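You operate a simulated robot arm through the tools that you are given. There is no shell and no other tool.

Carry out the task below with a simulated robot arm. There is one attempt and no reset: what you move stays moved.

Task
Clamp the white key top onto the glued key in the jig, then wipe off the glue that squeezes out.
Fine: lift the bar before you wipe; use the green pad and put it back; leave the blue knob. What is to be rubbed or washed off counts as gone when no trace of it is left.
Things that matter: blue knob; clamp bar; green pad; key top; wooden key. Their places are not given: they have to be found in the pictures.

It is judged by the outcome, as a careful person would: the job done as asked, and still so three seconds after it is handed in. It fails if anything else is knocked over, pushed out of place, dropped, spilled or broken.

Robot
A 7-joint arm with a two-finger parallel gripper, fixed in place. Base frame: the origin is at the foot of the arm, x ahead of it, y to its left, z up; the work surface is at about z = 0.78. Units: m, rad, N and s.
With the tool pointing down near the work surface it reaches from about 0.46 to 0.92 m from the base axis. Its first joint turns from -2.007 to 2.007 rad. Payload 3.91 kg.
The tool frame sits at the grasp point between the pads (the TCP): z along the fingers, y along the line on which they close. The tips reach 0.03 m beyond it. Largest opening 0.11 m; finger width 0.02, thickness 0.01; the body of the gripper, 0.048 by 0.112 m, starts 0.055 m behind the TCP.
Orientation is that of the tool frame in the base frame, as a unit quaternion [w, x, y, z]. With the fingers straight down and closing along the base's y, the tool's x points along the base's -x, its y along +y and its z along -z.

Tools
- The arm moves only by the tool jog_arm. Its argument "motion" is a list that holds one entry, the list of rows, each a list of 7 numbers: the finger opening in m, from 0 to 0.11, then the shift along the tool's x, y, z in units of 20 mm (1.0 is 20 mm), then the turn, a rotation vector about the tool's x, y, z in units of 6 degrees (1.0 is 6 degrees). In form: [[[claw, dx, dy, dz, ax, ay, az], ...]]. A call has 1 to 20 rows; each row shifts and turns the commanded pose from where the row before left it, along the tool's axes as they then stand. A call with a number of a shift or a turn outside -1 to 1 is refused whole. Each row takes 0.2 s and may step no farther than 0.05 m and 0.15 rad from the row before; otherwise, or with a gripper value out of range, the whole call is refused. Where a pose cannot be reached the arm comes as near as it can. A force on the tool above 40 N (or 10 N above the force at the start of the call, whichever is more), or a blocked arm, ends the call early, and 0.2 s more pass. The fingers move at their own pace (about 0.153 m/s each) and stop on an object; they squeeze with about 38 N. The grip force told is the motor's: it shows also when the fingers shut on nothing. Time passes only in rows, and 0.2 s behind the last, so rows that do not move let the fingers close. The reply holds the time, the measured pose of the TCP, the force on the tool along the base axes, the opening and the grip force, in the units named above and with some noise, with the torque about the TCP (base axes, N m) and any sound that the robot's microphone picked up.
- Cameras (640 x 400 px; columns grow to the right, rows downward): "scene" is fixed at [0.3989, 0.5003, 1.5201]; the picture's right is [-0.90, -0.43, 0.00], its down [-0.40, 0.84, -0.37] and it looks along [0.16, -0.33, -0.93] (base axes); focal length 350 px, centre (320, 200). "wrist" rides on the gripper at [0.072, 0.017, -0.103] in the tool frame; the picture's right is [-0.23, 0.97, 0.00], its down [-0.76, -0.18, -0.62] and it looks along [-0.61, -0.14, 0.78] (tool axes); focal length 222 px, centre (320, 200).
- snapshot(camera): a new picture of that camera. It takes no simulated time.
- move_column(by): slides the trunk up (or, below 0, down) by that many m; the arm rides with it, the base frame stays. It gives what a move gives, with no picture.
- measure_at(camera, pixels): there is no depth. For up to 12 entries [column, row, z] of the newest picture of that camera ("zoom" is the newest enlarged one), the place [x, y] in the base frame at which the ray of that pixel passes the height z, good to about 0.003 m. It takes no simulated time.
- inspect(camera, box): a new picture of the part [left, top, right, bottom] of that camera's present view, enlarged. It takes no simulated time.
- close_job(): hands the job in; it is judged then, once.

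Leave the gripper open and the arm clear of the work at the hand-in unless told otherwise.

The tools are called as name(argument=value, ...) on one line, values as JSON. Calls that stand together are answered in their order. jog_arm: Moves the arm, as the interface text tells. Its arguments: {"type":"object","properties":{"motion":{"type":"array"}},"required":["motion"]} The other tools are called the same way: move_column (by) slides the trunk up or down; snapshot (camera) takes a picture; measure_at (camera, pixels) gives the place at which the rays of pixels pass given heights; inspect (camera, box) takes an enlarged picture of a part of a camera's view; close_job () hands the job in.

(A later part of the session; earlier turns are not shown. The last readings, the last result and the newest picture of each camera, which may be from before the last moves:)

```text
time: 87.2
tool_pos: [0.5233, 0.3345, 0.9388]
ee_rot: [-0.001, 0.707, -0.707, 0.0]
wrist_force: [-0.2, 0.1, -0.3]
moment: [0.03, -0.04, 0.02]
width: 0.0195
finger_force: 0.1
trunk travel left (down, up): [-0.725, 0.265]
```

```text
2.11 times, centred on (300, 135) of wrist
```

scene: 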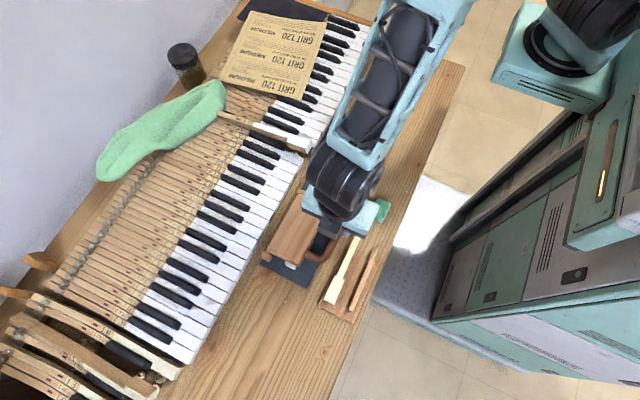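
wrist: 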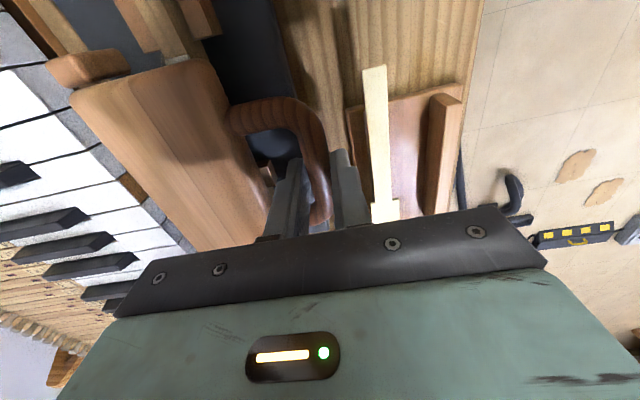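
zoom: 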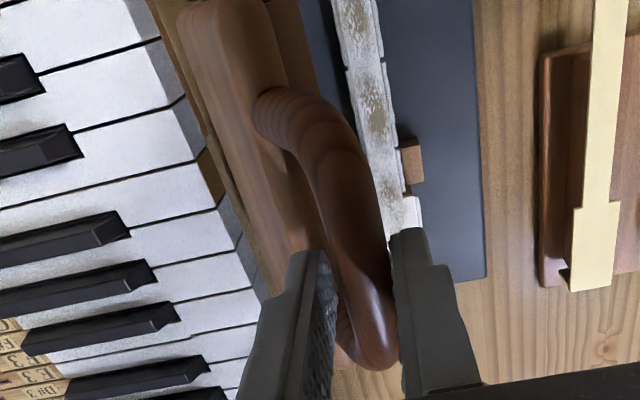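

Glue smears are visible on the plate top and edges. Continuing −20° to +18° and laying the bar back on its open stop.

jog_arm(motion=[[[0.0195, 0, -0.46, -0.12, 0, 0, 0], [0.0195, 0, -0.46, -0.12, 0, 0, 0], [0.0195, 0, -0.475, -0.04, 0, 0, 0], [0.0195, 0, -0.475, -0.04, 0, 0, 0], [0.0195, 0, -0.475, 0.04, 0, 0, 0], [0.0195, 0, -0.475, 0.04, 0, 0, 0], [0.0195, 0, -0.45, 0.12, 0, 0, 0], [0.0195, 0, -0.35, 0.1, 0, 0, 0], [0.0195, 0, 0, 0, 0, 0, 0]]])

inspect(camera="wrist", box=[220, 40, 420, 230])

```text
time: 89.2
tool_pos: [0.5971, 0.3341, 0.9401]
ee_rot: [-0.001, 0.707, -0.707, 0.0]
wrist_force: [1.8, 0.1, 1.2]
moment: [-0.02, 0.01, 0.0]
width: 0.0195
finger_force: 0.0
trunk travel left (down, up): [-0.725, 0.265]
```

```text
2.11 times, centred on (320, 135) of wrist
```

zoom: 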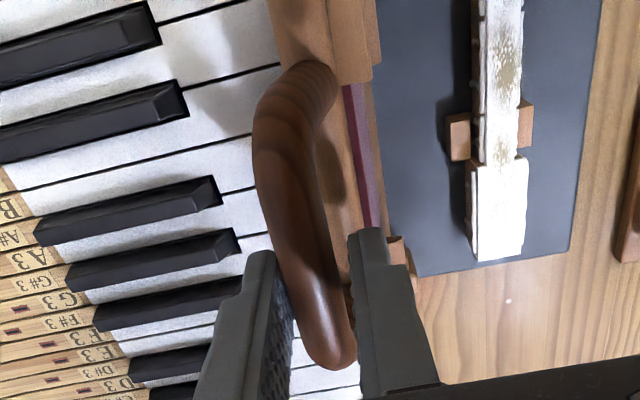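

The bar leans on the +x finger with 1.8 N; I'll ease another 4 mm in +x until it rests on its stop.

jog_arm(motion=[[[0.0195, 0, -0.1, 0.03, 0, 0, 0], [0.0195, 0, -0.1, 0.03, 0, 0, 0], [0.0195, 0, 0, 0, 0, 0, 0]]])

```text
time: 90.0
tool_pos: [0.6002, 0.3343, 0.9381]
ee_rot: [0.001, -0.707, 0.708, 0.0]
wrist_force: [-0.9, -0.2, -0.3]
moment: [-0.02, -0.02, 0.03]
width: 0.0194
finger_force: 0.2
trunk travel left (down, up): [-0.725, 0.265]
```

Load gone – the bar rests at its open stop. Opening the fingers and rising, then checking.

jog_arm(motion=[[[0.03, 0, 0, 0, 0, 0, 0], [0.045, 0, 0, 0, 0, 0, 0], [0.045, 0, 0, -0.8, 0, 0, 0], [0.045, 0, 0, -0.9, 0, 0, 0], [0.045, 0, 0, -0.9, 0, 0, 0], [0.045, 0, 0, 0, 0, 0, 0]]])

snapshot(camera="wrist")

inspect(camera="wrist", box=[270, 0, 420, 190])

inspect(camera="scene", box=[240, 160, 350, 285])

```text
time: 91.4
tool_pos: [0.5983, 0.3344, 0.9907]
ee_rot: [-0.001, 0.708, -0.707, 0.0]
wrist_force: [0.0, -1.3, 0.2]
moment: [-0.02, -0.03, 0.01]
width: 0.0451
finger_force: 0.0
trunk travel left (down, up): [-0.725, 0.265]
```

```text
taken
```

wrist: 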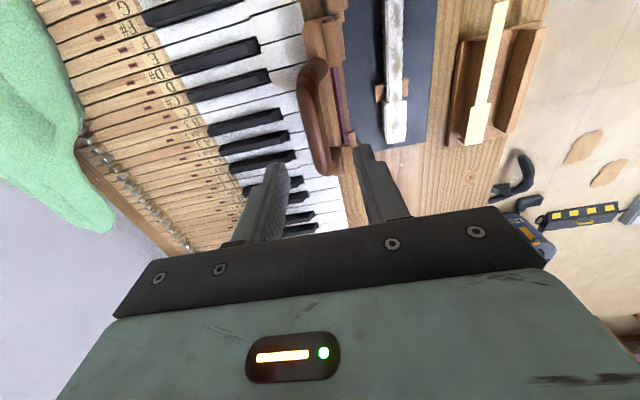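

```text
2.11 times, centred on (345, 95) of wrist
```

zoom: 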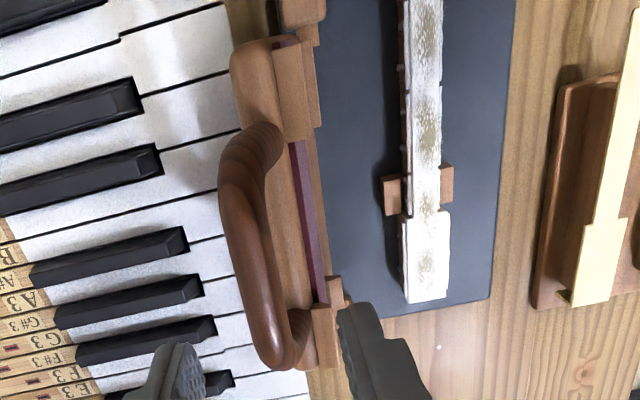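

```text
3.20 times, centred on (295, 222) of scene
```

zoom: 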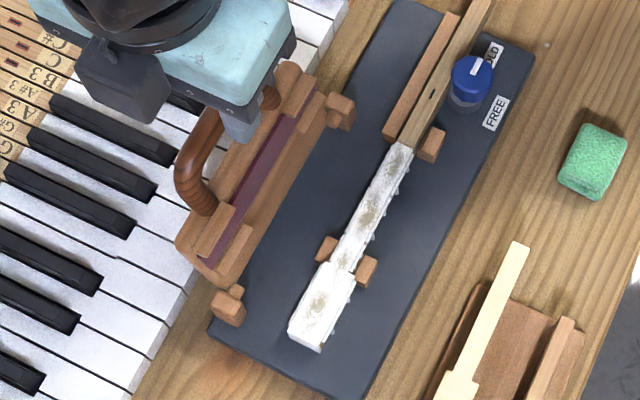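

The bar stays open. I'll move to the side vantage (x≈0.43, y≈0.39, z≈0.95) to see in detail where the glue is.

jog_arm(motion=[[[0.045, -0.3, 0.9, 0, 0, 0, 0], [0.045, -0.3, 0.9, 0, 0, 0, 0], [0.045, -0.3, 0.9, 0, 0, 0, 0], [0.045, -0.3, 0.9, 0, 0, 0, 0], [0.045, -0.3, 0.9, 0, 0, 0, 0], [0.045, -0.3, 0.9, 0, 0, 0, 0], [0.045, -0.3, 0.9, 0, 0, 0, 0], [0.045, -0.3, 0.9, 0.6, 0, 0, 0], [0.045, -0.3, 0.9, 0.9, 0, 0, 0], [0.045, 0, 0.3, 0.9, 0, 0, 0], [0.045, 0, 0, 0, 0, 0, 0]]])

snapshot(camera="wrist")

inspect(camera="wrist", box=[180, 50, 280, 160])

inspect(camera="wrist", box=[130, 0, 250, 100])

```text
time: 93.8
tool_pos: [0.4327, 0.3874, 0.9402]
ee_rot: [-0.001, 0.707, -0.707, 0.0]
wrist_force: [-0.1, 0.0, 0.1]
moment: [-0.01, 0.02, 0.04]
width: 0.0449
finger_force: 0.1
trunk travel left (down, up): [-0.725, 0.265]
```

```text
taken
```

wrist: 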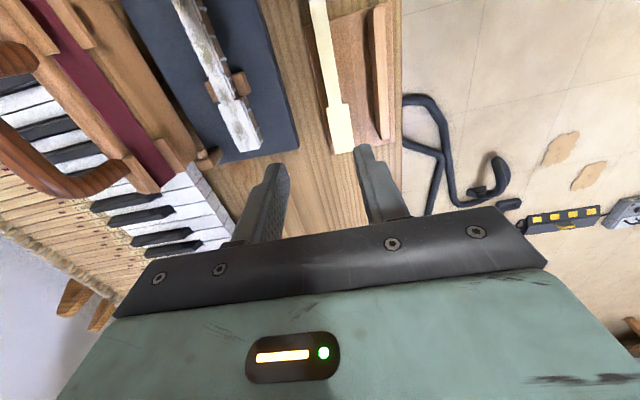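

```text
3.64 times, centred on (230, 105) of wrist
```

zoom: 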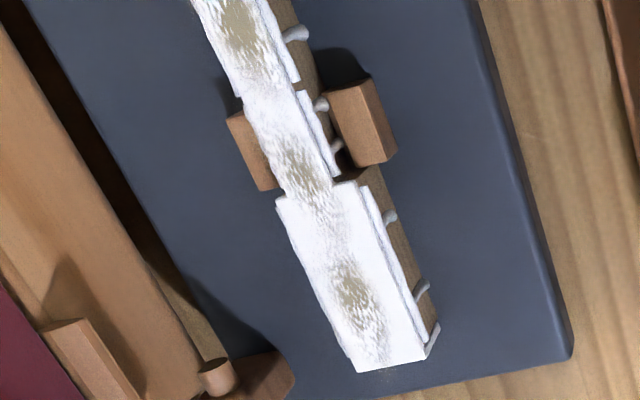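

```text
4.00 times, centred on (190, 50) of wrist
```

zoom: 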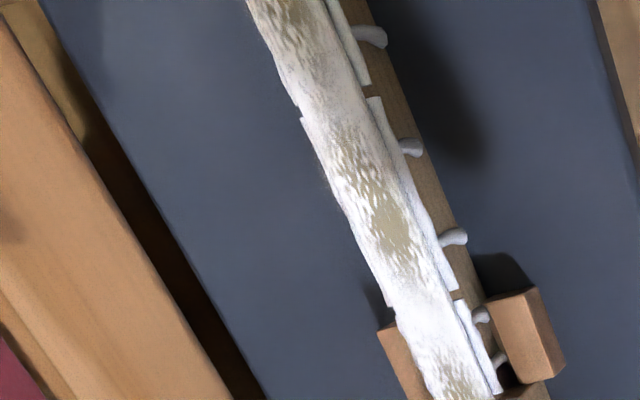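

Glue beads run along both plate edges with short drips on the wood's sides, and yellowish smears lie on the plate top. To wipe the ±x sides, I want to hold the pad by its ±y sides, so I'll yaw back +90° (fingers closing along y).

jog_arm(motion=[[[0.06, 0, 0, -0.5, 0, 0, 1], [0.06, 0, 0, 0, 0, 0, 1], [0.06, 0, 0, 0, 0, 0, 1], [0.06, 0, 0, 0, 0, 0, 1], [0.06, 0, 0, 0, 0, 0, 1], [0.06, 0, 0, 0, 0, 0, 1], [0.06, 0, 0, 0, 0, 0, 1], [0.06, 0, 0, 0, 0, 0, 1], [0.06, 0, 0, 0, 0, 0, 1], [0.06, 0, 0, 0, 0, 0, 1], [0.06, 0, 0, 0, 0, 0, 1], [0.06, 0, 0, 0, 0, 0, 1], [0.06, 0, 0, 0, 0, 0, 1], [0.06, 0, 0, 0, 0, 0, 1], [0.06, 0, 0, 0, 0, 0, 1], [0.06, 0, 0, 0, 0, 0, 0]]])

snapshot(camera="wrist")

snapshot(camera="scene")

```text
time: 97.2
tool_pos: [0.432, 0.3881, 0.951]
ee_rot: [0.001, 0.001, 1.0, 0.001]
wrist_force: [-0.3, 0.3, -0.3]
moment: [0.01, 0.01, -0.05]
width: 0.0599
finger_force: 0.0
trunk travel left (down, up): [-0.725, 0.265]
```

```text
taken
```

wrist: 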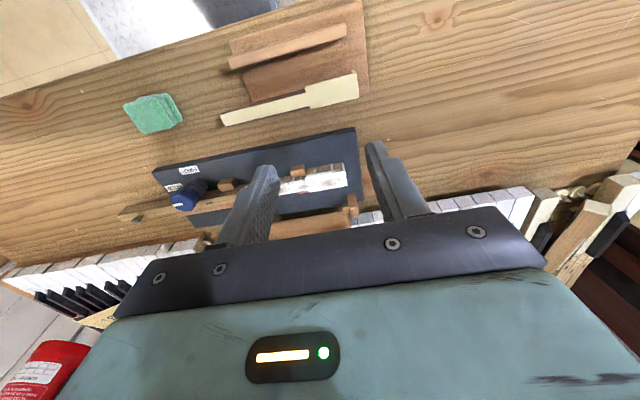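

```text
taken
```

scene: 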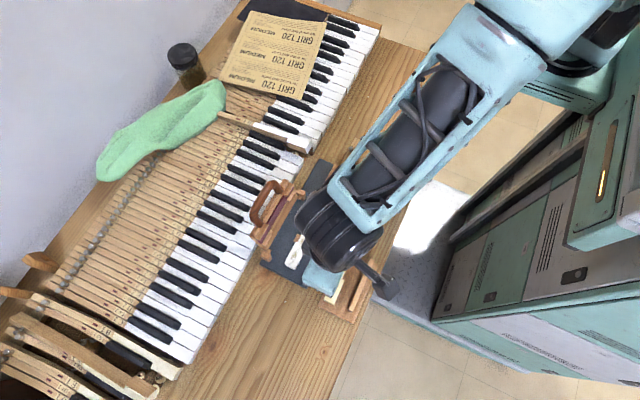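

Now in yaw 0. I'll enlarge the key's −x side from this view, and the pad.

inspect(camera="wrist", box=[200, 140, 360, 240])

inspect(camera="wrist", box=[105, 75, 205, 150])

```text
4.00 times, centred on (280, 190) of wrist
```

zoom: 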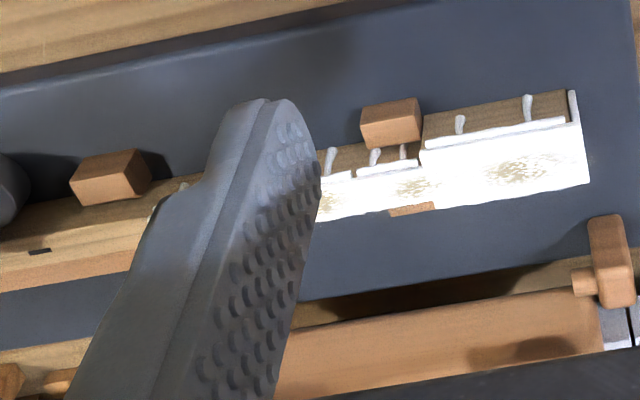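

```text
5.33 times, centred on (155, 112) of wrist
```

zoom: 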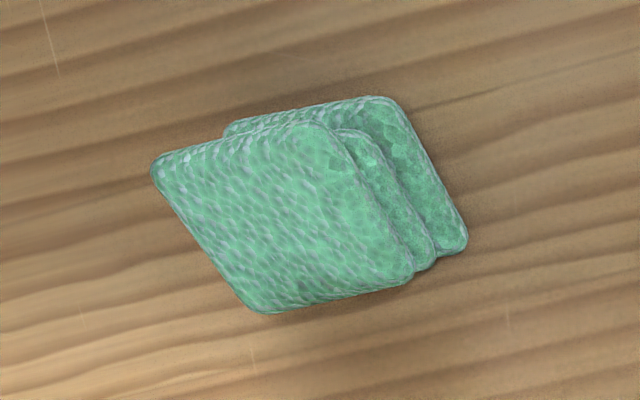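

The pad has a waist (top and bottom slabs with a narrower middle). I'll move over toward it: TCP about (0.41, 0.22, 0.93).

jog_arm(motion=[[[0.06, 0.1, -0.93, 0.1, 0, 0, 0], [0.06, 0.1, -0.93, 0.1, 0, 0, 0], [0.06, 0.1, -0.93, 0.1, 0, 0, 0], [0.06, 0.1, -0.93, 0.1, 0, 0, 0], [0.06, 0.1, -0.93, 0.1, 0, 0, 0], [0.06, 0.1, -0.93, 0.1, 0, 0, 0], [0.06, 0.1, -0.93, 0.1, 0, 0, 0], [0.06, 0.1, -0.93, 0.1, 0, 0, 0], [0.06, 0.1, -0.93, 0.1, 0, 0, 0], [0.06, 0, 0, 0, 0, 0, 0]]])

snapshot(camera="wrist")

snapshot(camera="scene")

```text
time: 99.4
tool_pos: [0.4141, 0.2205, 0.9333]
ee_rot: [0.002, 0.0, 1.0, 0.001]
wrist_force: [-0.7, 0.5, 0.2]
moment: [0.02, -0.02, -0.05]
width: 0.0598
finger_force: 0.1
trunk travel left (down, up): [-0.725, 0.265]
```

```text
taken
```

wrist: 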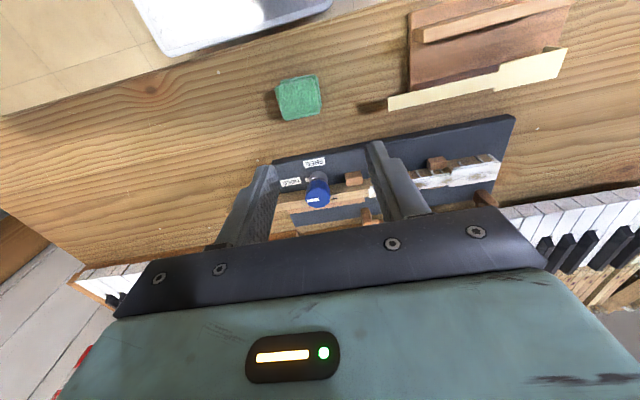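

```text
taken
```

scene: 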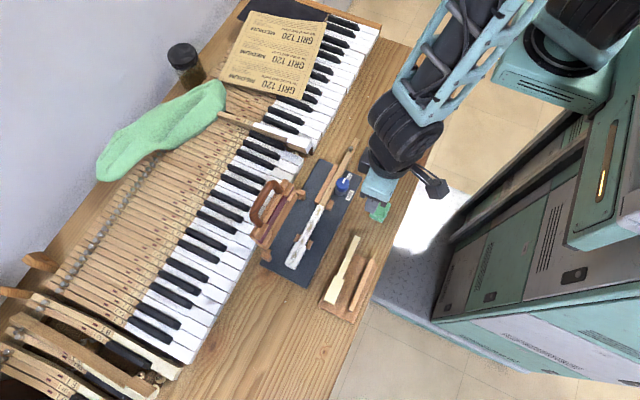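

Reachable so far. Now a close view of the pad, and a measurement of its corners.

inspect(camera="wrist", box=[265, 60, 335, 130])

inspect(camera="scene", box=[280, 160, 345, 280])

```text
5.71 times, centred on (300, 95) of wrist
```

zoom: 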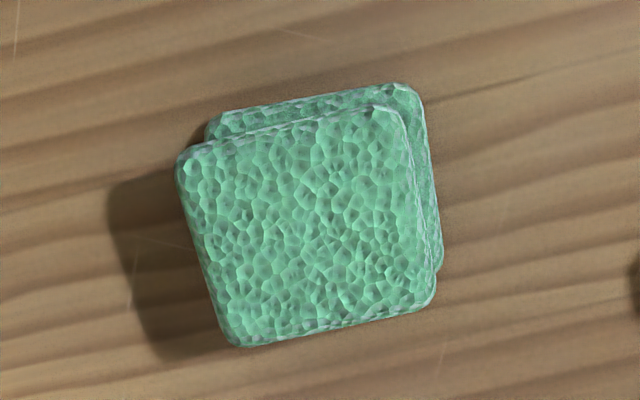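

```text
3.33 times, centred on (312, 220) of scene
```

zoom: 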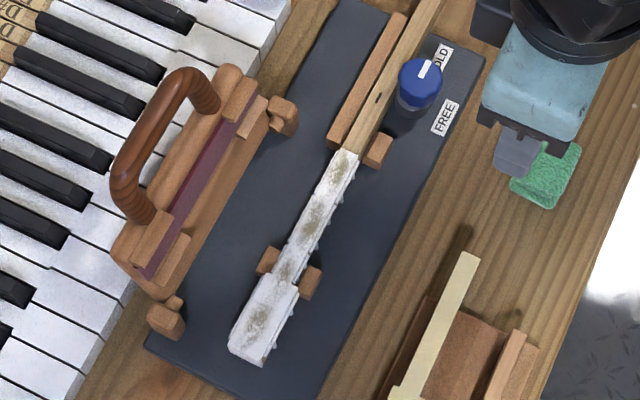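

measure_at(camera="zoom", pixels=[[178, 155, 0.8], [400, 108, 0.8], [437, 298, 0.8], [235, 345, 0.8], [178, 155, 0.81], [400, 108, 0.81], [437, 298, 0.81], [235, 345, 0.81], [420, 90, 0.785], [442, 262, 0.785], [208, 122, 0.785], [420, 90, 0.79]])

measure_at(camera="scene", pixels=[[380, 199.5, 0.8], [390, 204.5, 0.8], [371, 214.5, 0.8], [382, 221, 0.8]])

```text
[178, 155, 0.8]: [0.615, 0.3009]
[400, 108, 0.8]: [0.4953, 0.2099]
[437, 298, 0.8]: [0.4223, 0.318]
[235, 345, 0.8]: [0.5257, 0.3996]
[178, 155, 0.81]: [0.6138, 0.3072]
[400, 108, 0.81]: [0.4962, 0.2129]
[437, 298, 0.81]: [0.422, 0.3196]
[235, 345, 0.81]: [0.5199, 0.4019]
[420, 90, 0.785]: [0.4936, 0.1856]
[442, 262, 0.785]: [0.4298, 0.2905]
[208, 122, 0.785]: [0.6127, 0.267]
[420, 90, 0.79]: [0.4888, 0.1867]
```

```text
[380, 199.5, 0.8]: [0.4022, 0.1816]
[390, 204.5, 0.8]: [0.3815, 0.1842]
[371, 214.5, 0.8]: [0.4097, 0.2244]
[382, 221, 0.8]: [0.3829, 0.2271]
```

measure_at(camera="wrist", pixels=[[275.1, 87.1, 0.8], [314.0, 78.9, 0.8], [320.5, 112.2, 0.8], [285.1, 120.4, 0.8], [275.1, 87.1, 0.81], [314.0, 78.9, 0.81], [320.5, 112.2, 0.81], [285.1, 120.4, 0.81], [317.5, 75.7, 0.785], [321.4, 105.9, 0.785], [280.4, 81.3, 0.785]])

```text
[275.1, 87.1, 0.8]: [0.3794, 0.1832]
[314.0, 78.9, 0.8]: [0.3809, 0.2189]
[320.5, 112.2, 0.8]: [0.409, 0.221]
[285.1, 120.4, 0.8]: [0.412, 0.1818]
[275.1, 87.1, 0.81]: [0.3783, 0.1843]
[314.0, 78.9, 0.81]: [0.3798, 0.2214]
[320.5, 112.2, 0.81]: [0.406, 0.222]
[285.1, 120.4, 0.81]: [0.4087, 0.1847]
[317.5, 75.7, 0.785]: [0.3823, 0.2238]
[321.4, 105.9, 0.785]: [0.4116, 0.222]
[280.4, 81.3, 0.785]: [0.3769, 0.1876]
```

The pad spans x≈0.380–0.409, y≈0.183–0.220, about 20 mm high. Before gripping, I'll check heights of the jig base and the small blocks (they limit how low I can wipe) by triangulating corners.

inspect(camera="wrist", box=[400, 100, 530, 200])

inspect(camera="scene", box=[280, 225, 325, 295])

```text
4.00 times, centred on (465, 150) of wrist
```

zoom: 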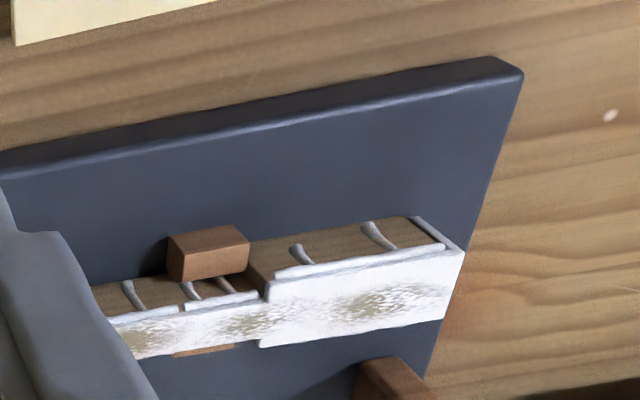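

```text
5.71 times, centred on (302, 260) of scene
```

zoom: 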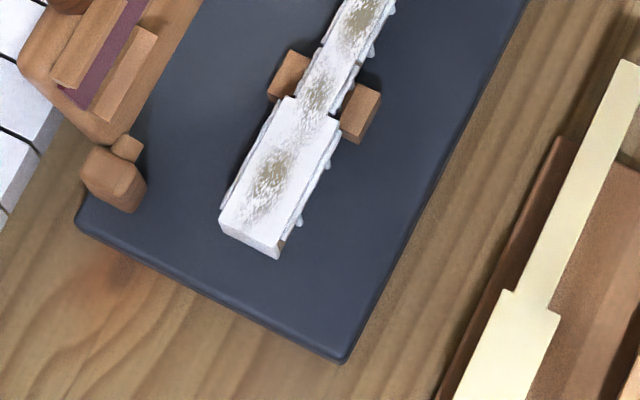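

measure_at(camera="wrist", pixels=[[515.5, 118.75, 0.785], [515.5, 118.75, 0.805], [442.5, 161, 0.8], [442.5, 161, 0.82], [428, 163, 0.8], [446, 158, 0.8], [501, 162, 0.82], [501, 162, 0.83], [452, 172, 0.82], [452, 172, 0.83]])

measure_at(camera="scene", pixels=[[306, 286.6, 0.785], [306, 286.6, 0.805], [306, 247.5, 0.8], [306, 247.5, 0.82], [313, 241, 0.8], [308.6, 239.5, 0.8], [295, 268.5, 0.82], [295, 268.5, 0.83]])

```text
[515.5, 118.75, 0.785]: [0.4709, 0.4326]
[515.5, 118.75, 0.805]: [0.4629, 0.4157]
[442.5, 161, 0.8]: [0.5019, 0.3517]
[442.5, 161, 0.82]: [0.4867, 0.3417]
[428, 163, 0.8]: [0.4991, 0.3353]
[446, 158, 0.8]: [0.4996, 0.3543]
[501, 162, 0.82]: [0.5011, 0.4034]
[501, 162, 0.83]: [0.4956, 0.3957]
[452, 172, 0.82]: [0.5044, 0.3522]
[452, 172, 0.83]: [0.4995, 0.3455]
```

```text
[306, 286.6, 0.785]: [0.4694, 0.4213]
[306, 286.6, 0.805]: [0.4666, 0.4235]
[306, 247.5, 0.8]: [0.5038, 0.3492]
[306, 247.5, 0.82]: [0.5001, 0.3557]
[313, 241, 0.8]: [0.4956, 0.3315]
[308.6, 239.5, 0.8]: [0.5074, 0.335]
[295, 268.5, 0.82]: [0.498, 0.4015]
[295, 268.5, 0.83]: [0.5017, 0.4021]
```

measure_at(camera="wrist", pixels=[[444.5, 156.25, 0.797], [447.5, 160.75, 0.803], [447.5, 160.75, 0.809], [447.5, 160.75, 0.815], [427, 159.5, 0.797], [447, 167.5, 0.809], [428, 170.5, 0.809], [488.75, 153.75, 0.797], [501, 162, 0.821], [503, 161, 0.819]])

```text
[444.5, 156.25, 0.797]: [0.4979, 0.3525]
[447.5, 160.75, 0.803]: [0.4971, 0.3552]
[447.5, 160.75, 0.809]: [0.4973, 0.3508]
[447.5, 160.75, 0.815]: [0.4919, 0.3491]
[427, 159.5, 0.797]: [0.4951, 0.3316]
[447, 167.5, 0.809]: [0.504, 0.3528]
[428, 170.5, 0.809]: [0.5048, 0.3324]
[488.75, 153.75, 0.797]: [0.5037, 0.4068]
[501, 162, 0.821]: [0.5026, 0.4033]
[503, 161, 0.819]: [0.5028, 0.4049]
```

The jig base top is at z≈0.797, the blocks rise only to ≈0.806. Pad centre is about (0.395, 0.202). I'll centre over it and descend to z≈0.86 first, checking that the arm reaches.

jog_arm(motion=[[[0.06, 0.5, -0.47, 0, 0, 0, 0], [0.06, 0.45, -0.45, 0, 0, 0, 0], [0.06, 0, 0, 0.9, 0, 0, 0], [0.06, 0, 0, 0.9, 0, 0, 0], [0.06, 0, 0, 0.9, 0, 0, 0], [0.06, 0, 0, 0.9, 0, 0, 0], [0.06, 0, 0, 0, 0, 0, 0]]])

snapshot(camera="wrist")

inspect(camera="wrist", box=[240, 80, 420, 230])

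```text
time: 101.0
tool_pos: [0.3941, 0.2019, 0.8621]
ee_rot: [0.001, 0.0, 1.0, 0.002]
wrist_force: [-0.5, 1.1, -0.2]
moment: [0.02, -0.02, -0.03]
width: 0.0598
finger_force: 0.1
trunk travel left (down, up): [-0.725, 0.265]
```

```text
taken
```

wrist: 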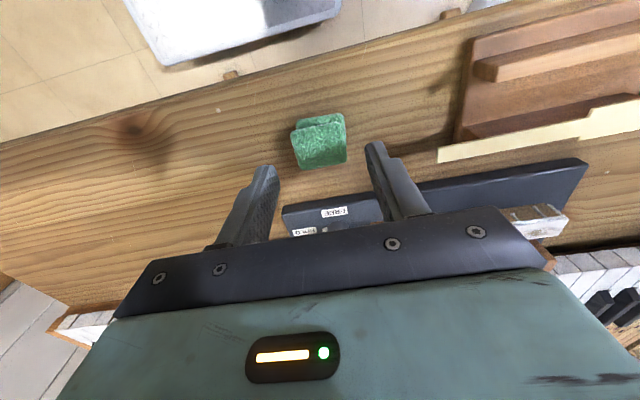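

```text
2.67 times, centred on (330, 155) of wrist
```

zoom: 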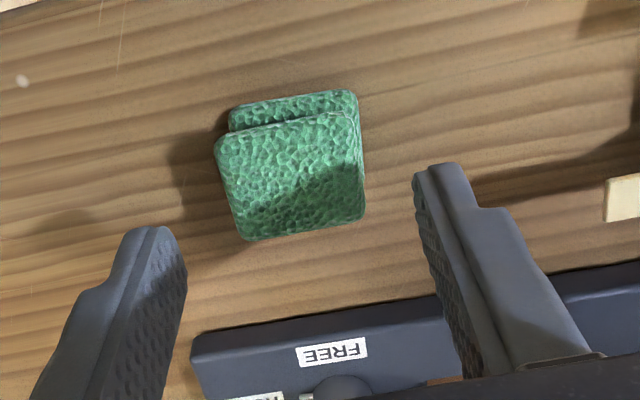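

measure_at(camera="zoom", pixels=[[215, 147, 0.8], [352, 115, 0.8], [366, 213, 0.8], [243, 240, 0.8], [215, 147, 0.806], [352, 115, 0.806], [366, 213, 0.806], [243, 240, 0.806], [229, 112, 0.785], [357, 93, 0.785]])

```text
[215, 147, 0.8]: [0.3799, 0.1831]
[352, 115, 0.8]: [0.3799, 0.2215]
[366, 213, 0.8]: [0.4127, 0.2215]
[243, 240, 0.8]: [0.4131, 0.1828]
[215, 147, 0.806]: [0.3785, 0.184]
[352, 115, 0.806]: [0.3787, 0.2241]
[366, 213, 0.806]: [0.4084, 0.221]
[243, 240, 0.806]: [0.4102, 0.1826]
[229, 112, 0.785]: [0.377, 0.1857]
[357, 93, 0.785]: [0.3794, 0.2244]
```

Pad: x 0.380–0.412, y 0.183–0.2215, top z≈0.80. I'll shift 2 mm +x, descend to TCP z≈0.818 (tips 8 mm above the table) and close.

jog_arm(motion=[[[0.06, -0.1, 0, 0.7, 0, 0, 0], [0.06, 0, 0, 0.7, 0, 0, 0], [0.06, 0, 0, 0.5, 0, 0, 0], [0.06, 0, 0, 0.3, 0, 0, 0], [0.06, 0, 0, 0, 0, 0, 0]]])

inspect(camera="wrist", box=[240, 80, 420, 230])

```text
time: 102.2
tool_pos: [0.3955, 0.2019, 0.8179]
ee_rot: [0.001, 0.0, 1.0, 0.001]
wrist_force: [0.0, 0.0, 0.7]
moment: [-0.02, 0.02, 0.03]
width: 0.0599
finger_force: 0.0
trunk travel left (down, up): [-0.725, 0.265]
```

```text
2.67 times, centred on (330, 155) of wrist
```

zoom: 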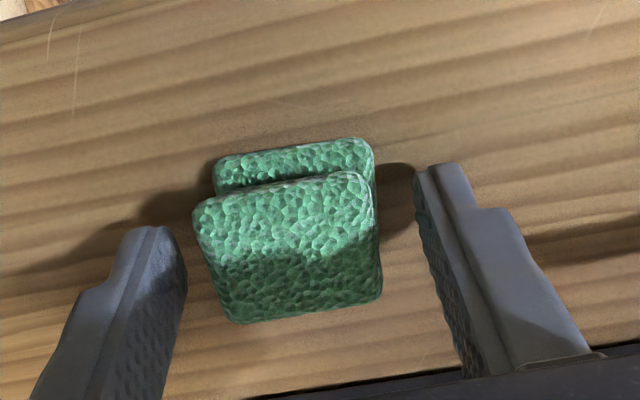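

Well placed. Closing on the pad.

jog_arm(motion=[[[0.045, 0, 0, 0, 0, 0, 0], [0.02, 0, 0, 0, 0, 0, 0], [0.02, 0, 0, 0, 0, 0, 0], [0.02, 0, 0, 0, 0, 0, 0]]])

inspect(camera="wrist", box=[240, 80, 420, 230])

```text
time: 103.2
tool_pos: [0.3956, 0.2029, 0.8182]
ee_rot: [0.0, 0.0, 1.0, 0.001]
wrist_force: [0.5, 0.4, -0.5]
moment: [0.0, -0.02, -0.01]
width: 0.0379
finger_force: 37.4
trunk travel left (down, up): [-0.725, 0.265]
```

```text
2.67 times, centred on (330, 155) of wrist
```

zoom: 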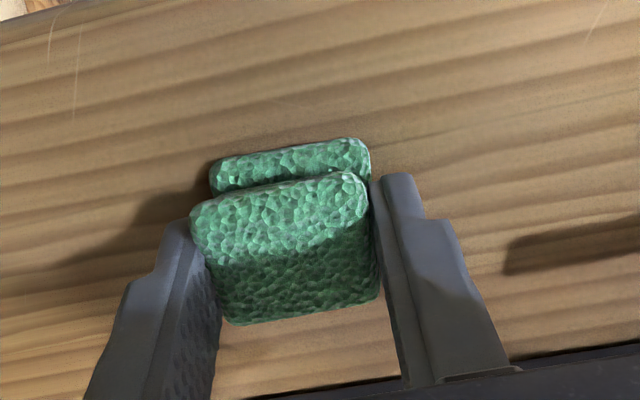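

Pad gripped at 38 mm. I'll lift it and carry it up and over to the front of the key (above y≈0.385, x≈0.5145) at a safe height.

jog_arm(motion=[[[0.02, 0, 0, -0.5, 0, 0, 0], [0.02, 0, 0, -0.9, 0, 0, 0], [0.02, 0, 0, -0.9, 0, 0, 0], [0.02, 0, 0, -0.9, 0, 0, 0], [0.02, 0, 0, -0.9, 0, 0, 0], [0.02, 0, 0.9, -0.4, 0, 0, 0], [0.02, 0, 0.9, 0, 0, 0, 0], [0.02, 0, 0.9, 0, 0, 0, 0], [0.02, 0, 0.9, 0, 0, 0, 0], [0.02, 0, 0.9, 0, 0, 0, 0], [0.02, 0, 0.9, 0, 0, 0, 0], [0.02, 0, 0.9, 0, 0, 0, 0], [0.02, 0, 0.9, 0, 0, 0, 0], [0.02, 0, 0.9, 0, 0, 0, 0], [0.02, 0, 0.9, 0, 0, 0, 0], [0.02, 0, 0, 0, 0, 0, 0]]])

snapshot(camera="wrist")

inspect(camera="scene", box=[280, 160, 400, 290])

```text
time: 106.6
tool_pos: [0.3985, 0.383, 0.9097]
ee_rot: [0.001, 0.002, 1.0, 0.003]
wrist_force: [-0.3, -0.5, 0.3]
moment: [0.01, 0.03, -0.03]
width: 0.0381
finger_force: 37.9
trunk travel left (down, up): [-0.725, 0.265]
```

```text
taken
```

wrist: 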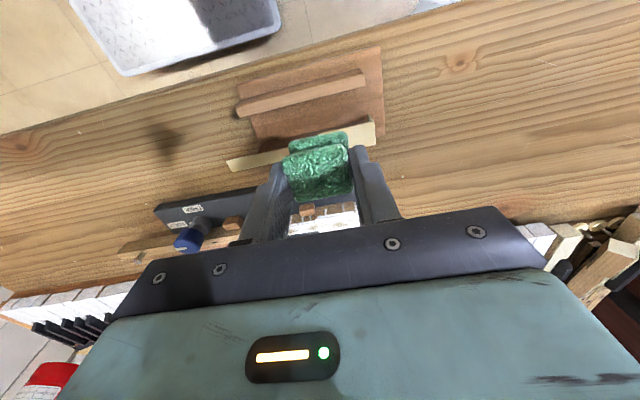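

```text
3.08 times, centred on (340, 225) of scene
```

zoom: 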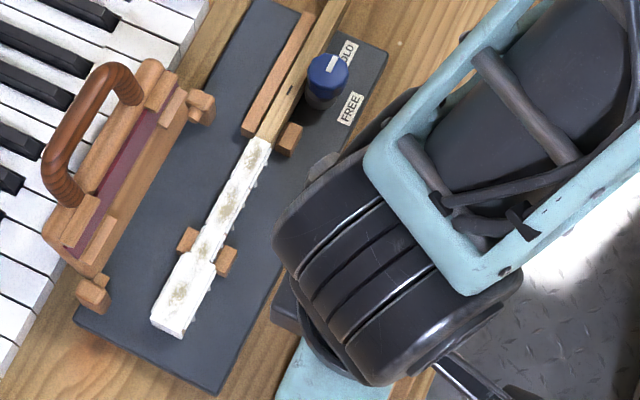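

Pad is carried along. Now moving +x to above the key head at (0.5145, 0.388).

jog_arm(motion=[[[0.02, -0.83, 0.04, 0, 0, 0, 0], [0.02, -0.83, 0.04, 0, 0, 0, 0], [0.02, -0.83, 0.04, 0, 0, 0, 0], [0.02, -0.83, 0.04, 0, 0, 0, 0], [0.02, -0.83, 0.04, 0, 0, 0, 0], [0.02, -0.83, 0.04, 0, 0, 0, 0], [0.02, -0.82, 0.04, 0, 0, 0, 0], [0.02, 0, 0, 0.9, 0, 0, 0], [0.02, 0, 0, 0.8, 0, 0, 0], [0.02, 0, 0, 0, 0, 0, 0]]])

snapshot(camera="wrist")

inspect(camera="wrist", box=[240, 60, 420, 230])

inspect(camera="scene", box=[250, 180, 350, 290])

```text
time: 108.8
tool_pos: [0.5108, 0.3875, 0.8743]
ee_rot: [0.001, 0.001, 1.0, 0.001]
wrist_force: [0.1, 0.0, -0.2]
moment: [0.01, 0.02, 0.0]
width: 0.0381
finger_force: 37.6
trunk travel left (down, up): [-0.725, 0.265]
```

```text
taken
```

wrist: 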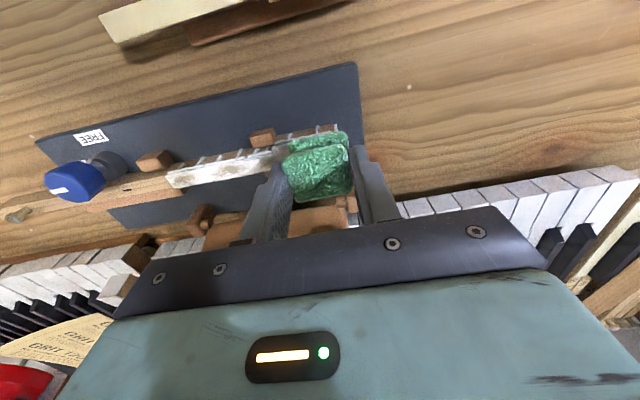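

```text
2.35 times, centred on (330, 145) of wrist
```

zoom: 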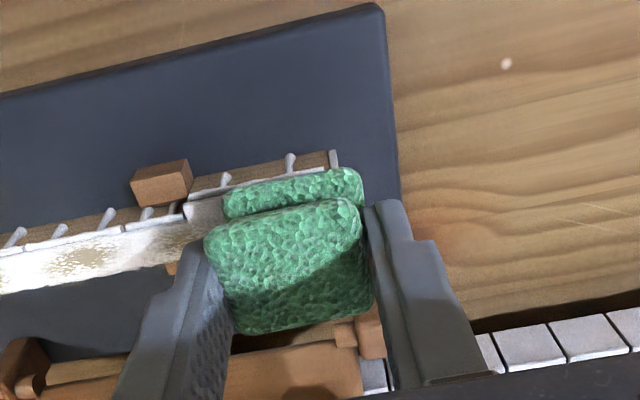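

```text
3.64 times, centred on (300, 235) of scene
```

zoom: 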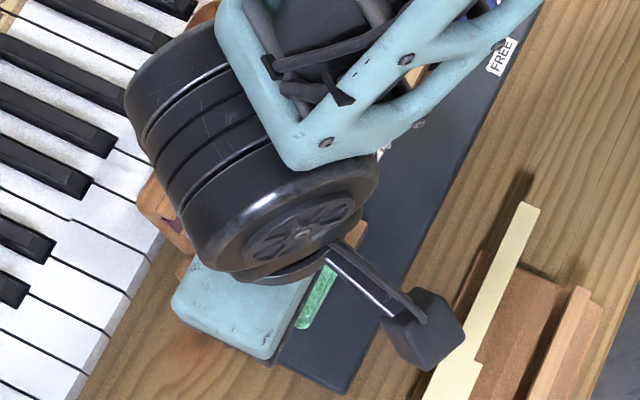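

Pad is above the head. I'll correct x by +3.5 mm and lower to about 3 mm above contact, then small steps.

jog_arm(motion=[[[0.02, -0.18, 0, 0.3, 0, 0, 0], [0.02, 0, 0, 0.3, 0, 0, 0], [0.02, 0, 0, 0, 0, 0, 0], [0.02, 0, 0, 0.06, 0, 0, 0], [0.02, 0, 0, 0.06, 0, 0, 0], [0.02, 0, 0, 0, 0, 0, 0]]])

```text
time: 110.2
tool_pos: [0.5166, 0.3877, 0.86]
ee_rot: [0.0, 0.0, 1.0, 0.002]
wrist_force: [-1.2, 0.1, 6.7]
moment: [-0.11, 0.02, 0.01]
width: 0.0384
finger_force: 37.8
trunk travel left (down, up): [-0.725, 0.265]
```

Contact at 6.7 N. Now a stroke in −y along the top (toward the lip's holding side), to y≈0.275.

jog_arm(motion=[[[0.02, 0, -0.4, 0, 0, 0, 0], [0.02, 0, -0.4, 0, 0, 0, 0], [0.02, 0, -0.4, 0, 0, 0, 0], [0.02, 0, -0.4, 0, 0, 0, 0], [0.02, 0, -0.4, 0, 0, 0, 0], [0.02, 0, -0.4, 0, 0, 0, 0], [0.02, 0, -0.4, 0, 0, 0, 0], [0.02, 0, -0.4, 0, 0, 0, 0], [0.02, 0, -0.4, 0, 0, 0, 0], [0.02, 0, -0.4, 0, 0, 0, 0], [0.02, 0, -0.4, 0, 0, 0, 0], [0.02, 0, -0.4, 0, 0, 0, 0], [0.02, 0, -0.4, 0, 0, 0, 0], [0.02, 0, -0.4, 0, 0, 0, 0], [0.02, 0, 0, 0, 0, 0, 0]]])

snapshot(camera="wrist")

inspect(camera="wrist", box=[280, 80, 480, 230])

inspect(camera="scene", box=[260, 180, 350, 290])

```text
time: 113.4
tool_pos: [0.5164, 0.2761, 0.8606]
ee_rot: [0.001, 0.0, 1.0, 0.0]
wrist_force: [-0.4, 8.3, 17.2]
moment: [0.32, 0.08, -0.05]
width: 0.0382
finger_force: 37.8
trunk travel left (down, up): [-0.725, 0.265]
```

```text
taken
```

wrist: 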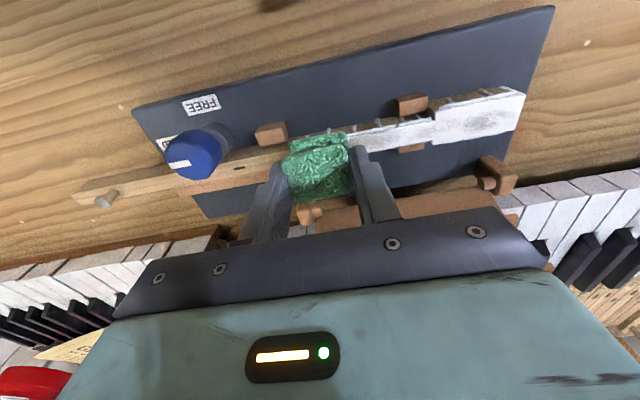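

```text
2.67 times, centred on (380, 155) of wrist
```

zoom: 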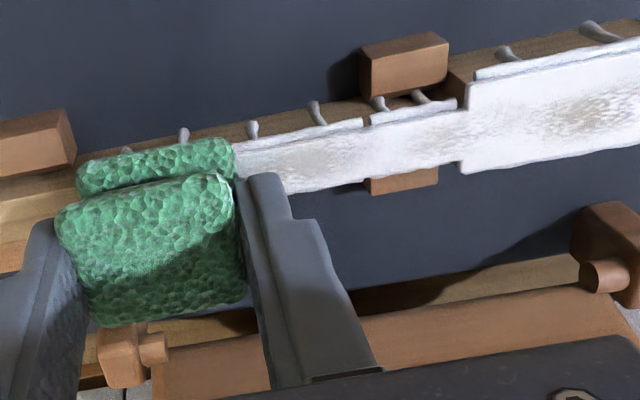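

```text
3.64 times, centred on (305, 235) of scene
```

zoom: 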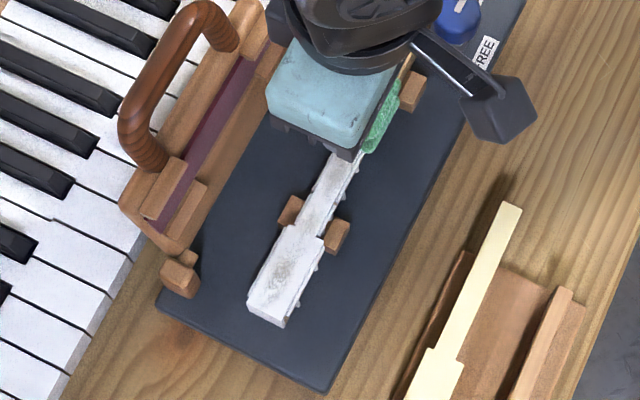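

One pass thinned the smears. I'll repeat −y strokes, lifting on each return so the plate isn't dragged forward.

jog_arm(motion=[[[0.02, 0, 0, -0.5, 0, 0, 0], [0.02, 0, 0.96, 0, 0, 0, 0], [0.02, 0, 0.96, 0, 0, 0, 0], [0.02, 0, 0.96, 0, 0, 0, 0], [0.02, 0, 0.96, 0, 0, 0, 0], [0.02, 0, 0.96, 0, 0, 0, 0], [0.02, 0, 0.96, 0, 0, 0, 0], [0.02, 0, 0, 0.5, 0, 0, 0], [0.02, 0, -0.55, 0.02, 0, 0, 0], [0.02, 0, -0.55, 0, 0, 0, 0], [0.02, 0, -0.55, 0, 0, 0, 0], [0.02, 0, -0.55, 0, 0, 0, 0], [0.02, 0, -0.55, 0, 0, 0, 0], [0.02, 0, -0.55, 0, 0, 0, 0], [0.02, 0, -0.55, 0, 0, 0, 0], [0.02, 0, -0.55, 0, 0, 0, 0], [0.02, 0, -0.55, 0, 0, 0, 0], [0.02, 0, -0.55, 0, 0, 0, 0], [0.02, 0, -0.55, 0, 0, 0, 0], [0.02, 0, 0, 0, 0, 0, 0]]])

inspect(camera="wrist", box=[280, 80, 480, 230])

```text
time: 117.6
tool_pos: [0.5164, 0.269, 0.8591]
ee_rot: [0.001, 0.0, 1.0, 0.0]
wrist_force: [0.9, 6.2, 15.1]
moment: [0.34, 0.04, -0.02]
width: 0.0382
finger_force: 38.3
trunk travel left (down, up): [-0.725, 0.265]
```

```text
2.67 times, centred on (380, 155) of wrist
```

zoom: 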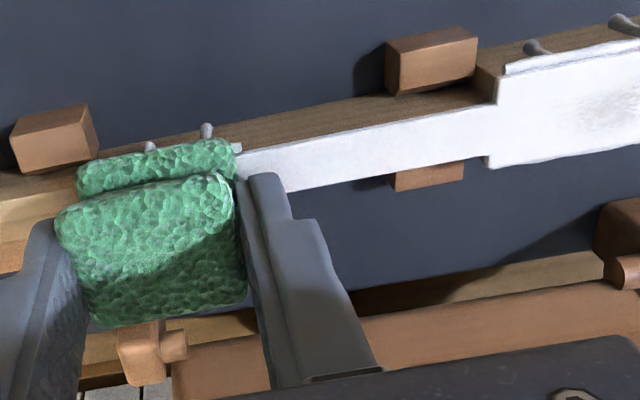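

The second pass cleared the tail completely – smears, beads and drips. The head and the tail's very end still have some. Now extra strokes on the head (y≈0.397 → 0.345), twice.

jog_arm(motion=[[[0.02, 0, 0, -0.5, 0, 0, 0], [0.02, 0, 0.92, 0, 0, 0, 0], [0.02, 0, 0.92, 0, 0, 0, 0], [0.02, 0, 0.92, 0, 0, 0, 0], [0.02, 0, 0.92, 0, 0, 0, 0], [0.02, 0, 0.92, 0, 0, 0, 0], [0.02, 0, 0.92, 0, 0, 0, 0], [0.02, 0, 0.92, 0, 0, 0, 0], [0.02, 0, 0, 0.5, 0, 0, 0], [0.02, 0, -0.5, 0.02, 0, 0, 0], [0.02, 0, -0.5, 0, 0, 0, 0], [0.02, 0, -0.5, 0, 0, 0, 0], [0.02, 0, -0.5, 0, 0, 0, 0], [0.02, 0, -0.5, 0, 0, 0, 0], [0.02, 0, -0.5, 0, 0, 0, 0], [0.02, 0, 0, 0, 0, 0, 0]]])

inspect(camera="wrist", box=[260, 80, 460, 230])

```text
time: 121.0
tool_pos: [0.5165, 0.3398, 0.8612]
ee_rot: [0.002, 0.0, 1.0, 0.002]
wrist_force: [0.9, 10.5, 19.4]
moment: [0.34, 0.02, -0.02]
width: 0.0382
finger_force: 37.9
trunk travel left (down, up): [-0.725, 0.265]
```

```text
2.67 times, centred on (360, 155) of wrist
```

zoom: 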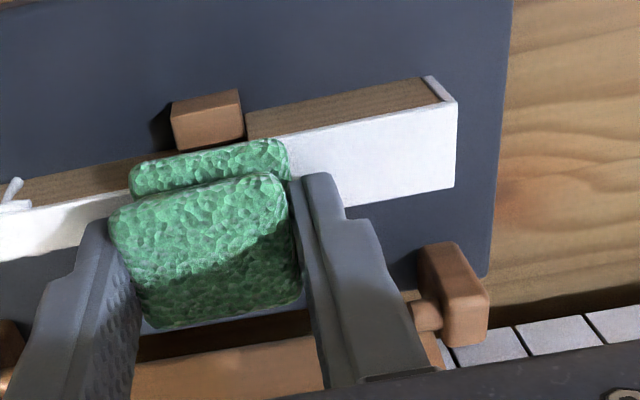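

Head is clean. A bit of bead remains near the tail end (far left). Strokes there: y≈0.305 → 0.26, twice.

jog_arm(motion=[[[0.02, 0, 0, -0.5, 0, 0, 0], [0.02, 0, -0.9, 0, 0, 0, 0], [0.02, 0, -0.8, 0, 0, 0, 0], [0.02, 0, 0, 0.5, 0, 0, 0], [0.02, 0, -0.45, 0.02, 0, 0, 0], [0.02, 0, -0.45, 0, 0, 0, 0], [0.02, 0, -0.45, 0, 0, 0, 0], [0.02, 0, -0.45, 0, 0, 0, 0], [0.02, 0, -0.45, 0, 0, 0, 0], [0.02, 0, 0, -0.5, 0, 0, 0], [0.02, 0, 0.9, 0, 0, 0, 0], [0.02, 0, 0.9, 0, 0, 0, 0], [0.02, 0, 0.45, 0, 0, 0, 0], [0.02, 0, 0, 0.5, 0, 0, 0], [0.02, 0, -0.45, 0, 0, 0, 0], [0.02, 0, -0.45, 0, 0, 0, 0], [0.02, 0, -0.45, 0, 0, 0, 0], [0.02, 0, -0.45, 0, 0, 0, 0], [0.02, 0, -0.45, 0, 0, 0, 0], [0.02, 0, 0, 0, 0, 0, 0]]])

inspect(camera="wrist", box=[240, 80, 440, 230])

```text
time: 125.2
tool_pos: [0.5166, 0.2604, 0.8599]
ee_rot: [0.001, 0.0, 1.0, 0.001]
wrist_force: [-0.4, 9.1, 17.4]
moment: [0.48, 0.05, -0.04]
width: 0.0383
finger_force: 38.1
trunk travel left (down, up): [-0.725, 0.265]
```

```text
2.67 times, centred on (340, 155) of wrist
```

zoom: 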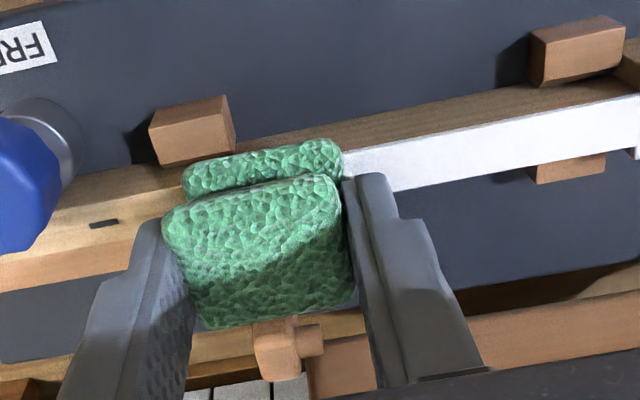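

Lifting off and moving back −x for inspection of the whole key from the scene camera and wrist.

jog_arm(motion=[[[0.02, 0, 0, -0.8, 0, 0, 0], [0.02, 0, 0, -0.9, 0, 0, 0], [0.02, 0, 0, -0.9, 0, 0, 0], [0.02, 0, 0, -0.9, 0, 0, 0], [0.02, 0.9, 0, -0.9, 0, 0, 0], [0.02, 0.9, 0, 0, 0, 0, 0], [0.02, 0.9, 0, 0, 0, 0, 0], [0.02, 0.9, 0, 0, 0, 0, 0], [0.02, 0.9, 0, 0, 0, 0, 0], [0.02, 0.9, 0, 0, 0, 0, 0], [0.02, 0, 0, 0, 0, 0, 0]]])

snapshot(camera="wrist")

inspect(camera="scene", box=[270, 180, 345, 280])

inspect(camera="wrist", box=[230, 110, 470, 230])

```text
time: 127.6
tool_pos: [0.4087, 0.2593, 0.9463]
ee_rot: [0.001, 0.0, 1.0, 0.001]
wrist_force: [-0.9, -0.3, 0.1]
moment: [0.01, 0.04, -0.02]
width: 0.0381
finger_force: 38.3
trunk travel left (down, up): [-0.725, 0.265]
```

```text
taken
```

wrist: 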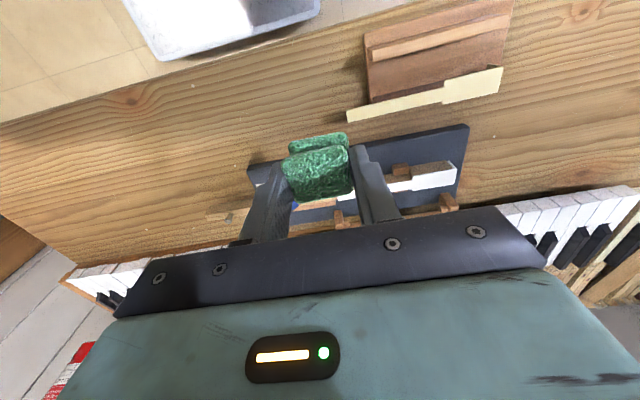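

```text
4.00 times, centred on (308, 230) of scene
```

zoom: 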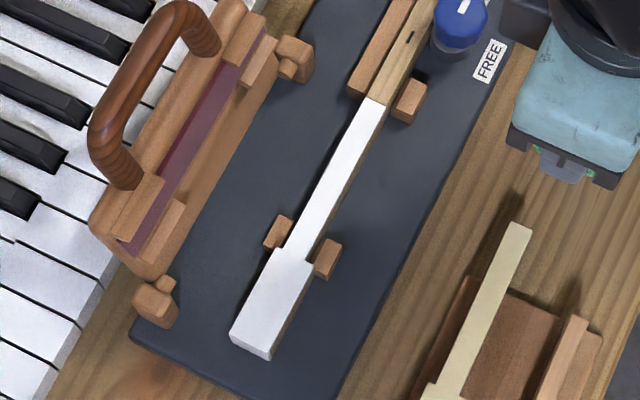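

```text
2.67 times, centred on (350, 170) of wrist
```

zoom: 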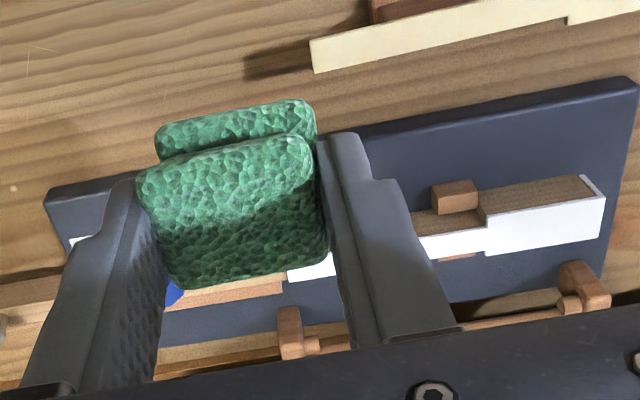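

Top and −x side look fully clean. I still need to see the +x side. I'll rise to z≈1.0 and go over to x≈0.66, then yaw −90° to look back at it.

jog_arm(motion=[[[0.02, 0, 0, -0.9, 0, 0, 0], [0.02, 0, 0, -0.9, 0, 0, 0], [0.02, 0, 0, -0.9, 0, 0, 0], [0.02, -0.97, 0, 0, 0, 0, 0], [0.02, -0.97, 0, 0, 0, 0, 0], [0.02, -0.97, 0, 0, 0, 0, 0], [0.02, -0.97, 0, 0, 0, 0, 0], [0.02, -0.97, 0, 0, 0, 0, 0], [0.02, -0.97, 0, 0, 0, 0, 0], [0.02, -0.97, 0, 0, 0, 0, 0], [0.02, -0.97, 0, 0, 0, 0, 0], [0.02, -0.97, 0, 0, 0, 0, 0], [0.02, -0.97, 0, 0, 0, 0, 0], [0.02, -0.97, 0, 0, 0, 0, 0], [0.02, -0.97, 0, 0, 0, 0, 0], [0.02, -0.97, 0, 0, 0, 0, 0], [0.02, 0, 0, 0, 0, 0, 0]]])

jog_arm(motion=[[[0.02, 0, 0, 0, 0, 0, -1], [0.02, 0, 0, 0, 0, 0, -1], [0.02, 0, 0, 0, 0, 0, -1], [0.02, 0, 0, 0, 0, 0, -1], [0.02, 0, 0, 0, 0, 0, -1], [0.02, 0, 0, 0, 0, 0, -1], [0.02, 0, 0, 0, 0, 0, -1], [0.02, 0, 0, 0, 0, 0, -1], [0.02, 0, 0, 0, 0, 0, -1], [0.02, 0, 0, 0, 0, 0, -1], [0.02, 0, 0, 0, 0, 0, -1], [0.02, 0, 0, 0, 0, 0, -1], [0.02, 0, 0, 0, 0, 0, -1], [0.02, 0, 0, 0, 0, 0, -1], [0.02, 0, 0, 0, 0, 0, -1], [0.02, 0, 0, 0, 0, 0, 0]]])

snapshot(camera="wrist")

```text
time: 131.2
tool_pos: [0.6613, 0.2598, 1.0012]
ee_rot: [0.001, 0.0, 1.0, 0.001]
wrist_force: [0.3, -0.7, 0.7]
moment: [0.0, -0.01, 0.0]
width: 0.038
finger_force: 37.5
trunk travel left (down, up): [-0.725, 0.265]
```

```text
time: 134.6
tool_pos: [0.6614, 0.2591, 1.0011]
ee_rot: [-0.001, 0.708, -0.707, 0.001]
wrist_force: [0.8, 0.7, -0.4]
moment: [0.01, 0.0, 0.01]
width: 0.038
finger_force: 37.7
trunk travel left (down, up): [-0.725, 0.265]
```

```text
taken
```

wrist: 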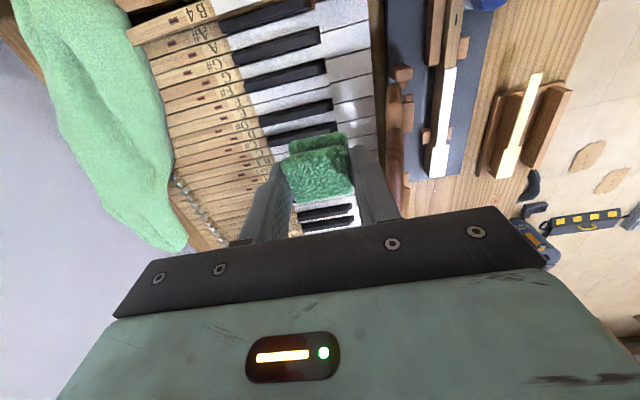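

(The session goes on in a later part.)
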